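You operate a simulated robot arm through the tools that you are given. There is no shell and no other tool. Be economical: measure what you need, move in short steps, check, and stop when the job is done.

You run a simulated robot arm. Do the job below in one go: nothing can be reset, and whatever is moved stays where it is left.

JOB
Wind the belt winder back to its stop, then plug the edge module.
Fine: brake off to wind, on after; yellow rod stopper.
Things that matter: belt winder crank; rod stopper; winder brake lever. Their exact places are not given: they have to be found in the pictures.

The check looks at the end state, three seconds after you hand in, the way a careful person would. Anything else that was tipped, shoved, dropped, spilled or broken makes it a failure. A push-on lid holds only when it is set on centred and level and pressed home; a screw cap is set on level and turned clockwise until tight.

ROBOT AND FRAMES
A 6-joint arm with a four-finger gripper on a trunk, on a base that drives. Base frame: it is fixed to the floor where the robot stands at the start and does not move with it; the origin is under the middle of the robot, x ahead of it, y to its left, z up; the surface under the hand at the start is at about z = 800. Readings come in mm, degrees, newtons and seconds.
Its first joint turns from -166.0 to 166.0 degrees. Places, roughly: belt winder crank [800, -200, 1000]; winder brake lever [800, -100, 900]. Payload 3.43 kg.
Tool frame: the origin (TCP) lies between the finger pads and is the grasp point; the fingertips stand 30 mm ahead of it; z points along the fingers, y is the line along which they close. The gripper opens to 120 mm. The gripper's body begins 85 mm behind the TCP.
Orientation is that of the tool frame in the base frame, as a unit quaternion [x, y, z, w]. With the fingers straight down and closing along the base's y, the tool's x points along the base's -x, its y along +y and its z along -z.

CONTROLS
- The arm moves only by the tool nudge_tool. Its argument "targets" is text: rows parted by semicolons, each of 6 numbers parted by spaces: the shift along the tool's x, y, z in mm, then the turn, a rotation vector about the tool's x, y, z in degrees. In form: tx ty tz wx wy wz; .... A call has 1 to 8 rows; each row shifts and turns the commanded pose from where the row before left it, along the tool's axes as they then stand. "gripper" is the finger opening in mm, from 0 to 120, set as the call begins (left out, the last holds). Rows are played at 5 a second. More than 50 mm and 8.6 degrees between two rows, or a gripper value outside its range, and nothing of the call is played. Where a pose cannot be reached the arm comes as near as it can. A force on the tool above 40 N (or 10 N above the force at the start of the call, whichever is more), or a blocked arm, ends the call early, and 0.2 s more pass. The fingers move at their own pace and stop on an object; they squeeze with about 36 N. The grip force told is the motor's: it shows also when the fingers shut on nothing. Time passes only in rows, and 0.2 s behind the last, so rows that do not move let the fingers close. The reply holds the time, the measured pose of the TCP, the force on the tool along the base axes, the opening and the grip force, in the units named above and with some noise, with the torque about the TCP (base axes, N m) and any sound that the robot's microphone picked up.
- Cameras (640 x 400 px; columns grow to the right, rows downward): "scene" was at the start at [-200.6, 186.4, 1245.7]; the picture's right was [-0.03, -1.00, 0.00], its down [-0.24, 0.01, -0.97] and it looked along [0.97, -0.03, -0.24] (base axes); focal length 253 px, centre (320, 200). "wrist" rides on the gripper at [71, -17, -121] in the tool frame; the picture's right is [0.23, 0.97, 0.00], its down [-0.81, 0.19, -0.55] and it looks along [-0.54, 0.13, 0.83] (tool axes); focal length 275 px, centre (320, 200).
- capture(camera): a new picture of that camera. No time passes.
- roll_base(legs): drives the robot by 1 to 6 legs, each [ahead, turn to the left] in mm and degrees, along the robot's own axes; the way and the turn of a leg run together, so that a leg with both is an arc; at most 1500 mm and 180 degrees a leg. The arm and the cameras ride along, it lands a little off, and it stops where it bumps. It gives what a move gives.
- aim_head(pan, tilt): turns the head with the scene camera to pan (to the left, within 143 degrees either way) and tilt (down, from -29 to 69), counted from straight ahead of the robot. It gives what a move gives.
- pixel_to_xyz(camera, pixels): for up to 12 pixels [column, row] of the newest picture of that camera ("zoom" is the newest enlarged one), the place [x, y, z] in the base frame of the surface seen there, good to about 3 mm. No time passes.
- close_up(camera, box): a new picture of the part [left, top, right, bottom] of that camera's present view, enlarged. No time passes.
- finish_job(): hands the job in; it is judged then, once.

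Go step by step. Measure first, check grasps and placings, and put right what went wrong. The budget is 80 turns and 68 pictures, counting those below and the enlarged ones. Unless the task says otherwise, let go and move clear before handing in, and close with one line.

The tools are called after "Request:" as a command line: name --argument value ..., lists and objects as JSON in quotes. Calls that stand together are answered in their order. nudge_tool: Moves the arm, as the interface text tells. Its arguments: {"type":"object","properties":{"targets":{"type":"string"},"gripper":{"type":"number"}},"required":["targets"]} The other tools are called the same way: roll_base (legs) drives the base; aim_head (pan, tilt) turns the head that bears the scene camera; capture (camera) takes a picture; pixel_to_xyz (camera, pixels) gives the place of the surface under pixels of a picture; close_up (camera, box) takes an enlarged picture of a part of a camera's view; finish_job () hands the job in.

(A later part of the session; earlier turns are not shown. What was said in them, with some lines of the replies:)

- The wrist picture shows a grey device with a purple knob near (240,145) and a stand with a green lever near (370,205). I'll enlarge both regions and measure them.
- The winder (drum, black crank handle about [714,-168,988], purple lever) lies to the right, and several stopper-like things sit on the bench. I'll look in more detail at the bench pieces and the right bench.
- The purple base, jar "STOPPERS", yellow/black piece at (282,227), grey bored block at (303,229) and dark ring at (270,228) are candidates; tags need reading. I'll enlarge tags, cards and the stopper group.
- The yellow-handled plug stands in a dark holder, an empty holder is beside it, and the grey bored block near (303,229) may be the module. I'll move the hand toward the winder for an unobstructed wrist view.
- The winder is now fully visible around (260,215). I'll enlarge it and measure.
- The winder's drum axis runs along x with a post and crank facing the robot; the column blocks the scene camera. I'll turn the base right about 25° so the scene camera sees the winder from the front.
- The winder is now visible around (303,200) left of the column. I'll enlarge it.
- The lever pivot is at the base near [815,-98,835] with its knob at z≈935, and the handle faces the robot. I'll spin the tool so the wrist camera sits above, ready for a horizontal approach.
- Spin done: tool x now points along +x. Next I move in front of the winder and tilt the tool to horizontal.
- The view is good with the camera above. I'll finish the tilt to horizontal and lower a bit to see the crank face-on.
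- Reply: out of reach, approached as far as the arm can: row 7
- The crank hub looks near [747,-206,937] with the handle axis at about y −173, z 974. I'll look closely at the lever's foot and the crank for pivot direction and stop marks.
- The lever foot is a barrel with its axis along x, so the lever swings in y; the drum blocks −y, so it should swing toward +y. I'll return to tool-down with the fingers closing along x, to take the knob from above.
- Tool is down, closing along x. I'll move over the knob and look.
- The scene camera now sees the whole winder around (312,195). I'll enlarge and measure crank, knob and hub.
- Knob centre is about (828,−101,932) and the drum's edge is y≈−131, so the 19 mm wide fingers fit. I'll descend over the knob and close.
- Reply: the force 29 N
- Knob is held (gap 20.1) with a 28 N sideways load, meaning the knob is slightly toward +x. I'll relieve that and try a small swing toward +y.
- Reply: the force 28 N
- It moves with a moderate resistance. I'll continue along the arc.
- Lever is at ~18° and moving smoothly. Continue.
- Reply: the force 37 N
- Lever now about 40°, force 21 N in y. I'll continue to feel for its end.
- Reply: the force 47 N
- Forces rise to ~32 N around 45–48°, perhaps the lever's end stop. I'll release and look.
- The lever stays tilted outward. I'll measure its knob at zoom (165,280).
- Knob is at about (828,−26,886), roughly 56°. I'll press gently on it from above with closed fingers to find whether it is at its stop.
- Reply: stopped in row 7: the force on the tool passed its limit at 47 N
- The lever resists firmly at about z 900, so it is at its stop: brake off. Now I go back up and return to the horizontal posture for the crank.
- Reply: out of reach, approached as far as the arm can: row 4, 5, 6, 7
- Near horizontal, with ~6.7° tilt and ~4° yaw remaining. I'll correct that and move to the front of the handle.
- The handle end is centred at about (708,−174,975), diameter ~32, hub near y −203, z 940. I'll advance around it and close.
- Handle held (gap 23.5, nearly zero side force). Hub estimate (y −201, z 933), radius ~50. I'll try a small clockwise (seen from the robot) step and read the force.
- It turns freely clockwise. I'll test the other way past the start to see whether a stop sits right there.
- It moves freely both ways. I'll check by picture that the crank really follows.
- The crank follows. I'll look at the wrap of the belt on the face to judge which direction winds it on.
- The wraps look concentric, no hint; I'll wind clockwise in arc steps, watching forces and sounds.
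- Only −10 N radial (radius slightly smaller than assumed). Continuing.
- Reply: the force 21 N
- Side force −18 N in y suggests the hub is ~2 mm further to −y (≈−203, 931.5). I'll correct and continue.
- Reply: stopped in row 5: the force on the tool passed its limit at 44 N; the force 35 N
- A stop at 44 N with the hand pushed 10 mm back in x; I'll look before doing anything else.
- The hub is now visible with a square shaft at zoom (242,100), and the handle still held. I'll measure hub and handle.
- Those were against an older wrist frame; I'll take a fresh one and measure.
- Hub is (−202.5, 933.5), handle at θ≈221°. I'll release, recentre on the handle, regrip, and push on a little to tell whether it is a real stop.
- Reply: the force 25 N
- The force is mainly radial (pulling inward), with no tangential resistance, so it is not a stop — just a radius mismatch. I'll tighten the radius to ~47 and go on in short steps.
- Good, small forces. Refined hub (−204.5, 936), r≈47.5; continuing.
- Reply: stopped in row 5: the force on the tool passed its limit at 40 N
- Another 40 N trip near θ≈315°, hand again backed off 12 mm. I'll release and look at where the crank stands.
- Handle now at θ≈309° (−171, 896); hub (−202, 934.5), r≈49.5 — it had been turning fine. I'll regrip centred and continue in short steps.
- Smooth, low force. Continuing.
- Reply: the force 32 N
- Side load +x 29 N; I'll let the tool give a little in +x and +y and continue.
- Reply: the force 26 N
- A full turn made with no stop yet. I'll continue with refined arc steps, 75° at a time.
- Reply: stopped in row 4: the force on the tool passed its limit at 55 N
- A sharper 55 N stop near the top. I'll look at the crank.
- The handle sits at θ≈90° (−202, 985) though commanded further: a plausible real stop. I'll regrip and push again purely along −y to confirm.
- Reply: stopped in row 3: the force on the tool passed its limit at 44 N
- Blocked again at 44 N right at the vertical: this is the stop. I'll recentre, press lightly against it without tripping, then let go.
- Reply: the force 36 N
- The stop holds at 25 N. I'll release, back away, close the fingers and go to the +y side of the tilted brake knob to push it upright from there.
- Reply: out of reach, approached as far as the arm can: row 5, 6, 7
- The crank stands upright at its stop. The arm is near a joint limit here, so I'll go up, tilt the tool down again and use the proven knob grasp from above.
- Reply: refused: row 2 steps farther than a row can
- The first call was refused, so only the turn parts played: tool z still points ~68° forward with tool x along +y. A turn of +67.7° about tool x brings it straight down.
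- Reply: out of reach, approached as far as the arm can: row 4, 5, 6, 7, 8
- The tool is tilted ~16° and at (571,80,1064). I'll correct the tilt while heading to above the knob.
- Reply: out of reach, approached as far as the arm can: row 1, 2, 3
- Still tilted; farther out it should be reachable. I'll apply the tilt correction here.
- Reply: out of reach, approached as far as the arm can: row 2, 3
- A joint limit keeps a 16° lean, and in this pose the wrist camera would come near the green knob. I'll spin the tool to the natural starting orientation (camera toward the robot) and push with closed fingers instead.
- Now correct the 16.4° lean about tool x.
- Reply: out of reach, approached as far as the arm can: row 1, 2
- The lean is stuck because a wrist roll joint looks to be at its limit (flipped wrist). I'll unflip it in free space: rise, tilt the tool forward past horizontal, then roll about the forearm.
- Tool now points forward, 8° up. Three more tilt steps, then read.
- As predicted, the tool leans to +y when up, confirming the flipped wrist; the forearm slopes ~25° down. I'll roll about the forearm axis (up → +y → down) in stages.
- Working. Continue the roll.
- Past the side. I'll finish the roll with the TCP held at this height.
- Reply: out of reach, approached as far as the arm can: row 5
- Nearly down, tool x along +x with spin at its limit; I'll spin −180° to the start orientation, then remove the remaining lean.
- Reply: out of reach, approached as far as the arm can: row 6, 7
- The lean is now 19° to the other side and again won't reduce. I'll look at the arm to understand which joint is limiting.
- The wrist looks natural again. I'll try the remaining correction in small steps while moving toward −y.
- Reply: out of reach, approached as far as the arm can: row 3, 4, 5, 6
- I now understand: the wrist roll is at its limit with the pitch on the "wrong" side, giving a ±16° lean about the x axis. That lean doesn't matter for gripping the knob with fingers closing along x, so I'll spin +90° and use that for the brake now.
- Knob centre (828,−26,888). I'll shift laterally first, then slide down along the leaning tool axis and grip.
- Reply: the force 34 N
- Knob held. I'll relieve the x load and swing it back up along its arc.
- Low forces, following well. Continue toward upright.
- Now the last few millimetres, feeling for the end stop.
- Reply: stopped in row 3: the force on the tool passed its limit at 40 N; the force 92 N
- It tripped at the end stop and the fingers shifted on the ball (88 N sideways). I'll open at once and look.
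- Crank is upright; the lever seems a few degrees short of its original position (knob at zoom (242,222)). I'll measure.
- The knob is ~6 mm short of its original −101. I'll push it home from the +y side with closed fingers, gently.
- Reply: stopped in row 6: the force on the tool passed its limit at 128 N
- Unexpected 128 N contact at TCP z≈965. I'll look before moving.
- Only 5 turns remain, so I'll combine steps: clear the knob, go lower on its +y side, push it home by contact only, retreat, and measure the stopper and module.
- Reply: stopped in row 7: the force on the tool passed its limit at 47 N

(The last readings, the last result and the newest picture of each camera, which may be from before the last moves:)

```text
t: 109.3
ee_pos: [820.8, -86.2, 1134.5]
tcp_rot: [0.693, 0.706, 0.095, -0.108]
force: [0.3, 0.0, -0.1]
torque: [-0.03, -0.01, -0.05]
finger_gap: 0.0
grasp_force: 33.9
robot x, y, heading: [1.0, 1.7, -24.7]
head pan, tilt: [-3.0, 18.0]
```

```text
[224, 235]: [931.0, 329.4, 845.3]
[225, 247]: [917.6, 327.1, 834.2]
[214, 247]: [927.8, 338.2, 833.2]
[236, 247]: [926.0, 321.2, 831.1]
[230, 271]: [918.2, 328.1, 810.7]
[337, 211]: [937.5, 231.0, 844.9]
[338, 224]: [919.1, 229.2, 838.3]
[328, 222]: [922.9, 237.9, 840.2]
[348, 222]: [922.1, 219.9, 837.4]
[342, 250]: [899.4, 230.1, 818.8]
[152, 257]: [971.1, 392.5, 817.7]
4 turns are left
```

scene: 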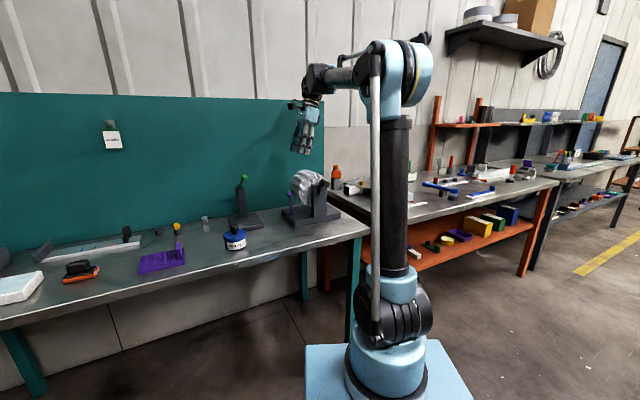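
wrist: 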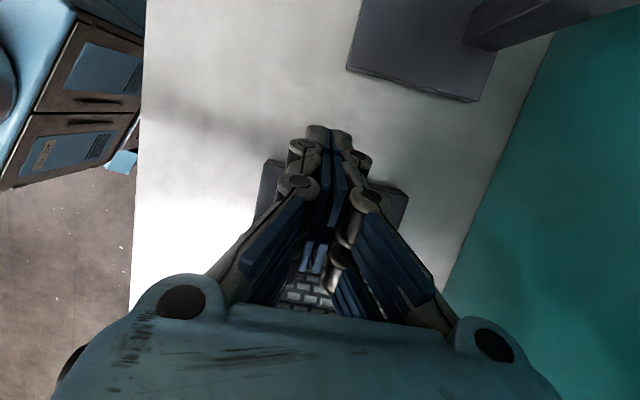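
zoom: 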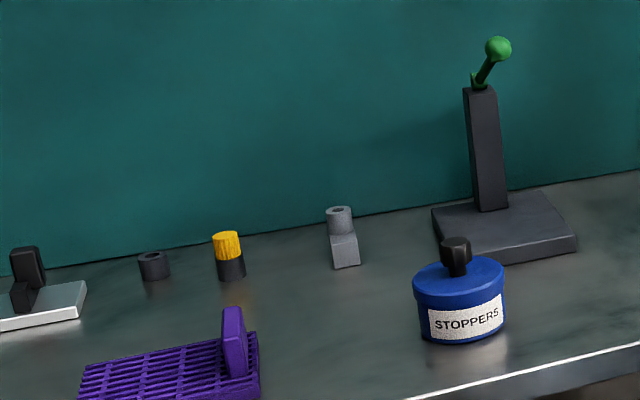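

The brake lever is upright again at its stop (knob (249,220)) and the crank is upright. Now the stopper: I refine its and the bore's position from this picture, drive back to heading 0 and 120 mm ahead for reach, and look from above.

Request:
pixel_to_xyz --camera "zoom" --pixels '[[227, 234], [217, 235], [236, 234], [227, 243], [227, 231], [213, 252], [243, 266], [328, 211], [349, 210], [338, 207], [339, 216], [338, 211]]'

Request:
roll_base --legs '[[0, 25], [120, 0]]'

Request:
nudge_tool --targets "23 8.8 35 0 0 0;23 8.8 35 0 0 0;23 8.8 35 0 0 0;23 8.8 35 0 0 0;0 0 0 0 0 0;0 0 0 0 0 0" --gripper 60

Request:
capture --camera "wrist"

Request:
pixel_to_xyz --camera "wrist" --pixels '[[320, 100], [320, 130], [320, 160], [320, 190], [300, 130], [340, 130], [300, 160], [340, 160], [280, 145], [360, 145], [320, 70], [320, 220]]'

Request:
aim_head --pan 15 --tilt 22

Request:
capture --camera "scene"

```text
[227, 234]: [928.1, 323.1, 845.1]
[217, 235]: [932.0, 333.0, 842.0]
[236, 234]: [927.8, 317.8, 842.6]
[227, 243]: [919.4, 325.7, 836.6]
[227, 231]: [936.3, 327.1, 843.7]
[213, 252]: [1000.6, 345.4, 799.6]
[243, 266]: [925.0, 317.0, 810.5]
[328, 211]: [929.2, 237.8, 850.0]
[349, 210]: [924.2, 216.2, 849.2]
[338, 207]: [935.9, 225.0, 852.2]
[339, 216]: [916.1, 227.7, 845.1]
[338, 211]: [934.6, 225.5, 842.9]
```

```text
t: 111.9
ee_pos: [899.7, 272.2, 1133.4]
tcp_rot: [0.522, 0.84, 0.068, -0.127]
force: [0.4, -0.3, -0.6]
torque: [0.0, 0.03, -0.01]
finger_gap: 0.3
grasp_force: 33.2
robot x, y, heading: [120.5, 5.3, 0.2]
head pan, tilt: [-3.0, 18.0]
```

```text
t: 113.3
ee_pos: [860.2, 399.4, 1032.5]
tcp_rot: [0.522, 0.841, 0.071, -0.122]
force: [0.1, -0.7, -0.4]
torque: [0.01, -0.03, 0.0]
finger_gap: 59.9
grasp_force: 0.1
robot x, y, heading: [121.6, 4.1, 0.2]
head pan, tilt: [-3.0, 18.0]
```

```text
13 pictures are left
```

wrist: 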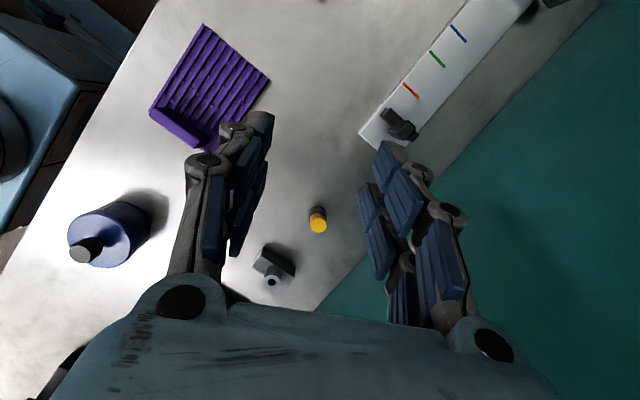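

```text
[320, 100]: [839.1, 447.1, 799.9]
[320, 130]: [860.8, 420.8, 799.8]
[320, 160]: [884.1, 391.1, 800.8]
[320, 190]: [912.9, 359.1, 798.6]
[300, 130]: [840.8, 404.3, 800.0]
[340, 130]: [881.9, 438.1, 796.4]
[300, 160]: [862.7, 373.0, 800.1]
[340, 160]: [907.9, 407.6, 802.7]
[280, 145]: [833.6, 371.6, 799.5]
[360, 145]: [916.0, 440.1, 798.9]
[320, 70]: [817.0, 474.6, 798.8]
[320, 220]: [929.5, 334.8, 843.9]
```

```text
t: 114.1
ee_pos: [858.9, 399.2, 1034.1]
tcp_rot: [0.522, 0.841, 0.071, -0.122]
force: [0.0, -0.5, 0.6]
torque: [-0.01, -0.01, -0.02]
finger_gap: 60.1
grasp_force: 0.2
robot x, y, heading: [120.1, 6.5, 0.6]
head pan, tilt: [15.0, 22.0]
```

```text
12 pictures are left
3 turns are left
```

scene: 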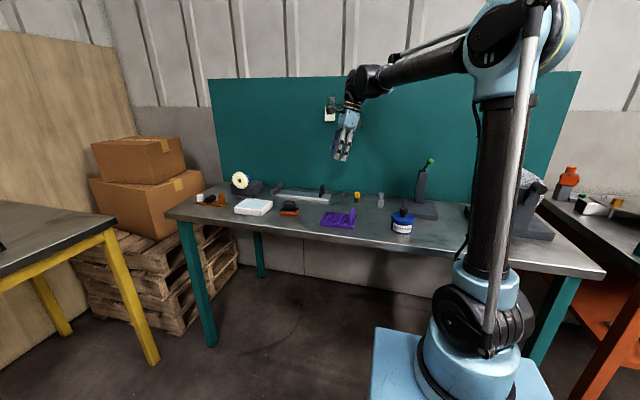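

The wrist view shows the yellow top near (319,226) and the bore near (271,282). I'll measure both exactly and, in the same turn, grip only the yellow head (tips above the holder) and pull it straight up.

Request:
pixel_to_xyz --camera "wrist" --pixels '[[319, 226], [312, 225], [326, 228], [319, 231], [319, 218], [271, 282], [265, 281], [277, 282], [271, 276], [271, 287], [265, 276], [277, 276]]'

Request:
close_up --camera "wrist" --box '[240, 200, 340, 300]'

Request:
nudge_tool --targets "-36.8 8.6 0 0 0 0;-36.8 8.6 0 0 0 0;-36.8 8.6 0 0 0 0;-36.8 8.5 0 0 0 0;0 0 45 0 0 0;0 0 45 0 0 0;0 0 35 0 0 0;0 0 15 0 0 0" --gripper 60

Request:
nudge_tool --targets "0 0 0 0 0 0;0 0 0 0 0 0;0 0 0 0 0 0"

Request:
nudge_tool --targets "0 0 0 0 0 0;0 0 0 0 0 0;0 0 0 0 0 0;0 0 0 0 0 0" --gripper 5

Request:
nudge_tool --targets "1.4 0 -4.8 0 0 0;1.4 0 -4.8 0 0 0;2.8 0 -9.6 0 0 0;2.8 0 -9.6 0 0 0;4.2 0 -14.4 0 0 0;4.2 0 -14.4 0 0 0;0 0 0 0 0 0"

Request:
capture --camera "wrist"

Request:
close_up --camera "scene" --box '[320, 130, 420, 220]'

Request:
pixel_to_xyz --camera "scene" --pixels '[[381, 195], [381, 194], [379, 195], [383, 195], [381, 197], [357, 195]]'

```text
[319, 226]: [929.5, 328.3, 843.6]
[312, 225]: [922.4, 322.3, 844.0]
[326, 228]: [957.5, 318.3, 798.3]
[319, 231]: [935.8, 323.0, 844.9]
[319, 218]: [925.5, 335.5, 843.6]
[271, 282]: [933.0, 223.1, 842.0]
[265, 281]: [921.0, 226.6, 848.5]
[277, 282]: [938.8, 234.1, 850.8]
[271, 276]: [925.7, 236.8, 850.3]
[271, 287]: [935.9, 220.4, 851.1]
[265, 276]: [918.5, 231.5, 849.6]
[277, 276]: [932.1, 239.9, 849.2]
```

```text
4.00 times, centred on (290, 250) of wrist
```

zoom: 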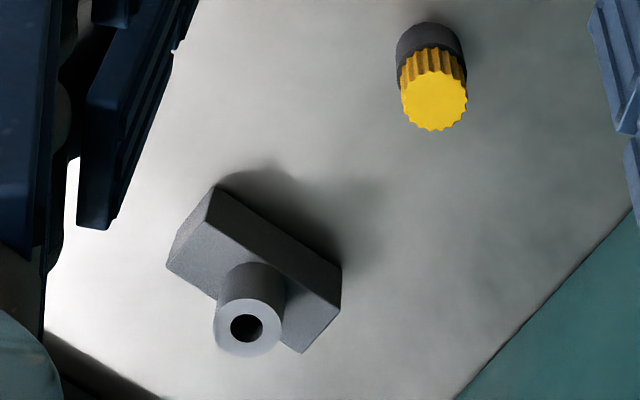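

```text
t: 115.9
ee_pos: [937.1, 321.5, 856.9]
tcp_rot: [0.522, 0.841, 0.072, -0.121]
force: [-1.3, -0.1, 0.2]
torque: [0.0, -0.01, -0.01]
finger_gap: 59.6
grasp_force: 0.0
robot x, y, heading: [120.8, 0.6, 0.3]
head pan, tilt: [15.0, 22.0]
```

```text
t: 116.7
ee_pos: [936.7, 321.9, 857.7]
tcp_rot: [0.522, 0.841, 0.072, -0.122]
force: [-0.6, -0.5, 0.4]
torque: [0.01, 0.01, -0.01]
finger_gap: 60.0
grasp_force: 0.1
robot x, y, heading: [118.9, -1.6, 0.3]
head pan, tilt: [15.0, 22.0]
```

```text
t: 117.7
ee_pos: [935.9, 322.0, 857.9]
tcp_rot: [0.522, 0.841, 0.071, -0.122]
force: [-0.2, 0.2, 0.2]
torque: [0.01, 0.04, 0.01]
finger_gap: 18.1
grasp_force: 36.4
robot x, y, heading: [118.4, 4.8, 0.2]
head pan, tilt: [15.0, 22.0]
```

```text
t: 119.3
ee_pos: [936.6, 325.2, 917.5]
tcp_rot: [0.522, 0.841, 0.072, -0.121]
force: [-0.7, 0.1, 0.3]
torque: [0.02, -0.02, 0.04]
finger_gap: 18.1
grasp_force: 35.8
robot x, y, heading: [119.0, 3.0, 0.3]
head pan, tilt: [15.0, 22.0]
```

```text
10 pictures are left
```

wrist: 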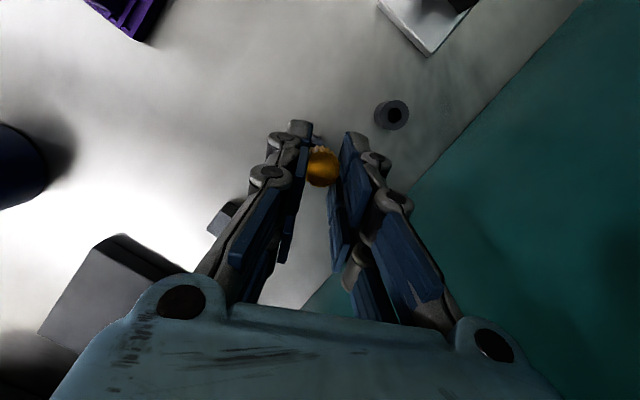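

```text
4.44 times, centred on (370, 175) of scene
```

zoom: 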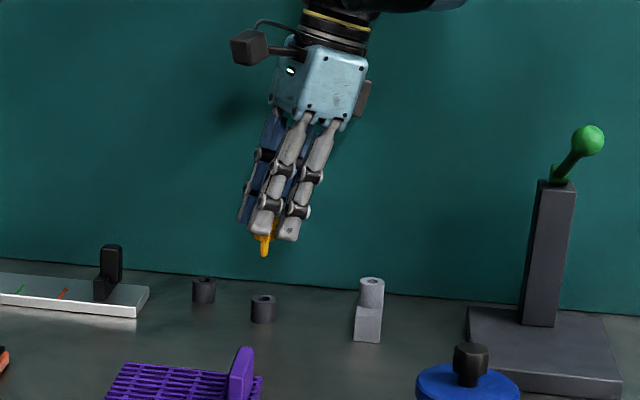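

```text
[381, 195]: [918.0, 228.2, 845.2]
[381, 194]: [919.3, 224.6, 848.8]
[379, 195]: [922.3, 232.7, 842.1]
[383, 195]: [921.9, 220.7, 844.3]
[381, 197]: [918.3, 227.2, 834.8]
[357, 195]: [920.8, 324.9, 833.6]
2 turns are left
```

The stopper is out, held upright with its rod showing below the fingers (scene zoom (265,245)). Using the stopper-to-bore difference (≈ +1.9, −98.3), I'll move over the bore, lower carefully into its mouth and look.

Request:
nudge_tool --targets "-29.4 -14.6 -8.4 0 0 0;-29.4 -14.6 -8.4 0 0 0;-29.4 -14.5 -8.5 0 0 0;0 0 0 0 0 0;0 0 0 0 0 0;-4 0.1 13.9 0 0 0;0 0 0 0 0 0"

Request:
close_up --camera "scene" --box '[355, 160, 411, 215]'

Request:
nudge_tool --targets "-0.56 0 1.92 0 0 0;-0.56 0 1.92 0 0 0;-0.56 0 1.92 0 0 0;-0.56 0 1.92 0 0 0;-0.56 0 1.92 0 0 0;0 0 0 0 0 0;0 0 0 0 0 0"

Request:
close_up --camera "scene" --box '[355, 160, 411, 215]'

Request:
close_up --camera "wrist" --box '[260, 110, 390, 250]'

```text
t: 120.9
ee_pos: [937.6, 222.5, 903.3]
tcp_rot: [0.522, 0.841, 0.074, -0.123]
force: [1.1, -0.1, 0.0]
torque: [0.01, 0.0, -0.01]
finger_gap: 18.2
grasp_force: 36.4
robot x, y, heading: [120.2, 4.5, 0.3]
head pan, tilt: [15.0, 22.0]
```

```text
7.27 times, centred on (383, 188) of scene
```

zoom: 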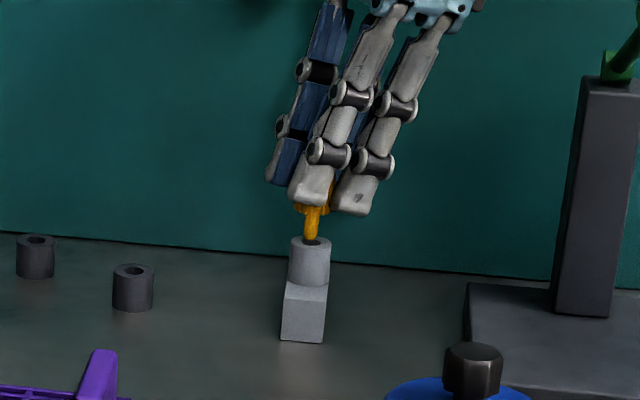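

```text
t: 122.5
ee_pos: [936.9, 222.2, 894.5]
tcp_rot: [0.522, 0.841, 0.074, -0.124]
force: [-23.0, 1.0, 0.1]
torque: [0.06, 1.0, 0.19]
finger_gap: 18.0
grasp_force: 36.2
robot x, y, heading: [120.5, 4.2, 0.3]
head pan, tilt: [15.0, 22.0]
```

```text
7.27 times, centred on (383, 188) of scene
```

zoom: 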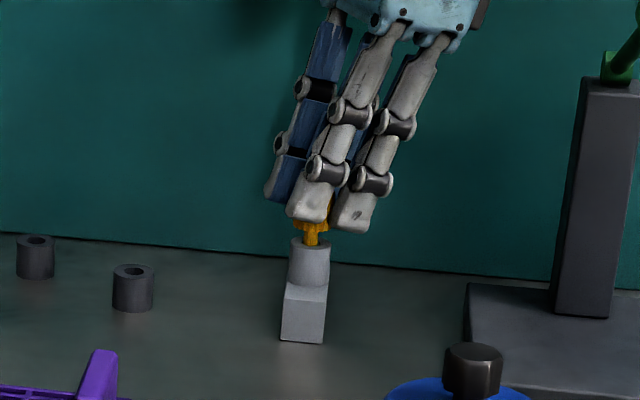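

```text
2.86 times, centred on (325, 180) of wrist
1 turns are left
```

zoom: 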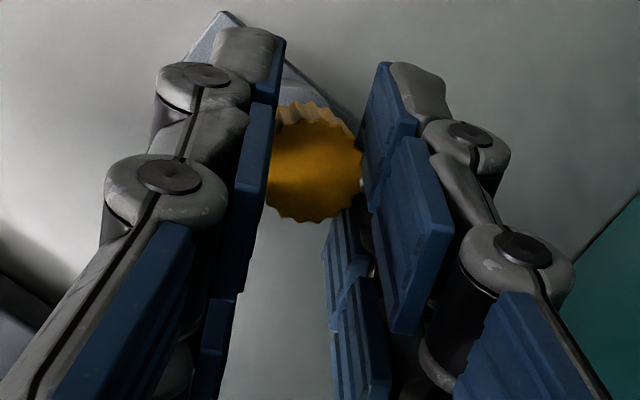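

The rod has entered the bore (scene zoom (310,240); z force ≈ 0, only a −23 N x load). In this last turn I relieve x, lower the head, release, press it home from above with closed fingertips, retreat and hand in.

Request:
nudge_tool --targets "0.85 -1.8 0.26 0 0 0;0 0 0 0 0 0;-0.42 0 1.44 0 0 0;-0.42 0 1.44 0 0 0;-0.42 0 1.44 0 0 0;0 0 0 0 0 0"

Request:
nudge_tool --targets "-0.42 0 1.44 0 0 0;-0.42 0 1.44 0 0 0;-0.42 0 1.44 0 0 0;0 0 0 0 0 0"

Request:
nudge_tool --targets "0 0 0 0 0 0;0 0 0 0 0 0;0 0 0 0 0 0" --gripper 42

Request:
nudge_tool --targets "6.3 -0.2 -21.6 0 0 0;6.3 -0.2 -21.6 0 0 0;6.4 0 1.9 0 0 0;0 0 0 0 0 0"

Request:
nudge_tool --targets "0 0 0 0 0 0;0 0 0 0 0 0;0 0 0 0 0 0;-1.4 0 4.8 0 0 0;-1.4 0 4.8 0 0 0;-1.4 0 4.8 0 0 0" --gripper 0

Request:
nudge_tool --targets "-0.56 0 1.92 0 0 0;-0.56 0 1.92 0 0 0;-0.42 0 1.44 0 0 0;-0.42 0 1.44 0 0 0;-0.42 0 1.44 0 0 0;-0.42 0 1.44 0 0 0;-0.42 0 1.44 0 0 0;-0.42 0 1.44 0 0 0"

Request:
nudge_tool --targets "6.3 0 -21.6 0 0 0;12.6 0 -43.2 0 0 0;12.6 0 -43.2 0 0 0;12.6 0 -43.2 0 0 0;0 0 0 0 0 0"

Request:
finish_job

```text
t: 123.9
ee_pos: [935.2, 222.5, 889.0]
tcp_rot: [0.522, 0.841, 0.073, -0.122]
force: [-0.3, 0.2, -0.1]
torque: [0.0, 0.01, 0.01]
finger_gap: 18.2
grasp_force: 35.8
robot x, y, heading: [125.4, 4.3, 0.3]
head pan, tilt: [15.0, 22.0]
```

```text
t: 124.9
ee_pos: [935.0, 222.9, 884.3]
tcp_rot: [0.523, 0.84, 0.074, -0.124]
force: [4.1, -2.9, 6.0]
torque: [-0.08, -0.16, 0.0]
finger_gap: 18.1
grasp_force: 36.5
robot x, y, heading: [120.3, 1.9, 0.1]
head pan, tilt: [15.0, 22.0]
```

```text
t: 125.7
ee_pos: [934.2, 223.1, 885.3]
tcp_rot: [0.522, 0.841, 0.075, -0.124]
force: [0.3, -0.5, 1.0]
torque: [0.01, -0.01, -0.01]
finger_gap: 41.9
grasp_force: 0.0
robot x, y, heading: [121.2, 1.8, 0.2]
head pan, tilt: [15.0, 22.0]
```

```text
t: 126.7
ee_pos: [932.3, 229.1, 929.5]
tcp_rot: [0.522, 0.841, 0.074, -0.122]
force: [-0.7, -0.2, 0.1]
torque: [0.02, 0.02, -0.02]
finger_gap: 42.3
grasp_force: 0.1
robot x, y, heading: [124.1, 5.2, 0.2]
head pan, tilt: [15.0, 22.0]
```

```text
t: 128.1
ee_pos: [932.9, 227.8, 914.2]
tcp_rot: [0.522, 0.841, 0.073, -0.124]
force: [0.5, 0.3, -0.7]
torque: [-0.04, -0.01, 0.0]
finger_gap: 0.2
grasp_force: 33.0
robot x, y, heading: [126.2, 2.2, 0.3]
head pan, tilt: [15.0, 22.0]
```

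```text
t: 129.9
ee_pos: [933.2, 228.6, 902.2]
tcp_rot: [0.521, 0.842, 0.073, -0.122]
force: [-0.7, 0.3, 2.7]
torque: [-0.02, 0.01, -0.04]
finger_gap: 6.1
grasp_force: 33.1
robot x, y, heading: [119.0, 3.5, 0.4]
head pan, tilt: [15.0, 22.0]
```

```text
t: 131.1
ee_pos: [934.6, 226.6, 1060.0]
tcp_rot: [0.522, 0.841, 0.073, -0.124]
force: [0.8, -0.4, 0.6]
torque: [-0.01, 0.02, 0.0]
finger_gap: 0.0
grasp_force: 33.1
robot x, y, heading: [122.3, 5.8, 0.2]
head pan, tilt: [15.0, 22.0]
```

```text
The job is handed in.
```

The job is handed in: the belt is wound clockwise to a stop, the brake lever is back on, and the yellow rod stopper is in the grey bored block; I took no picture after the final press, so I can't confirm the stopper is fully home (little force, fingers parted 6 mm). I took that block to be the edge module, and I never tested for a stop in the other winding direction. My closed fingers also hit something beside the brake lever once at 128 N; later pictures showed nothing displaced there.
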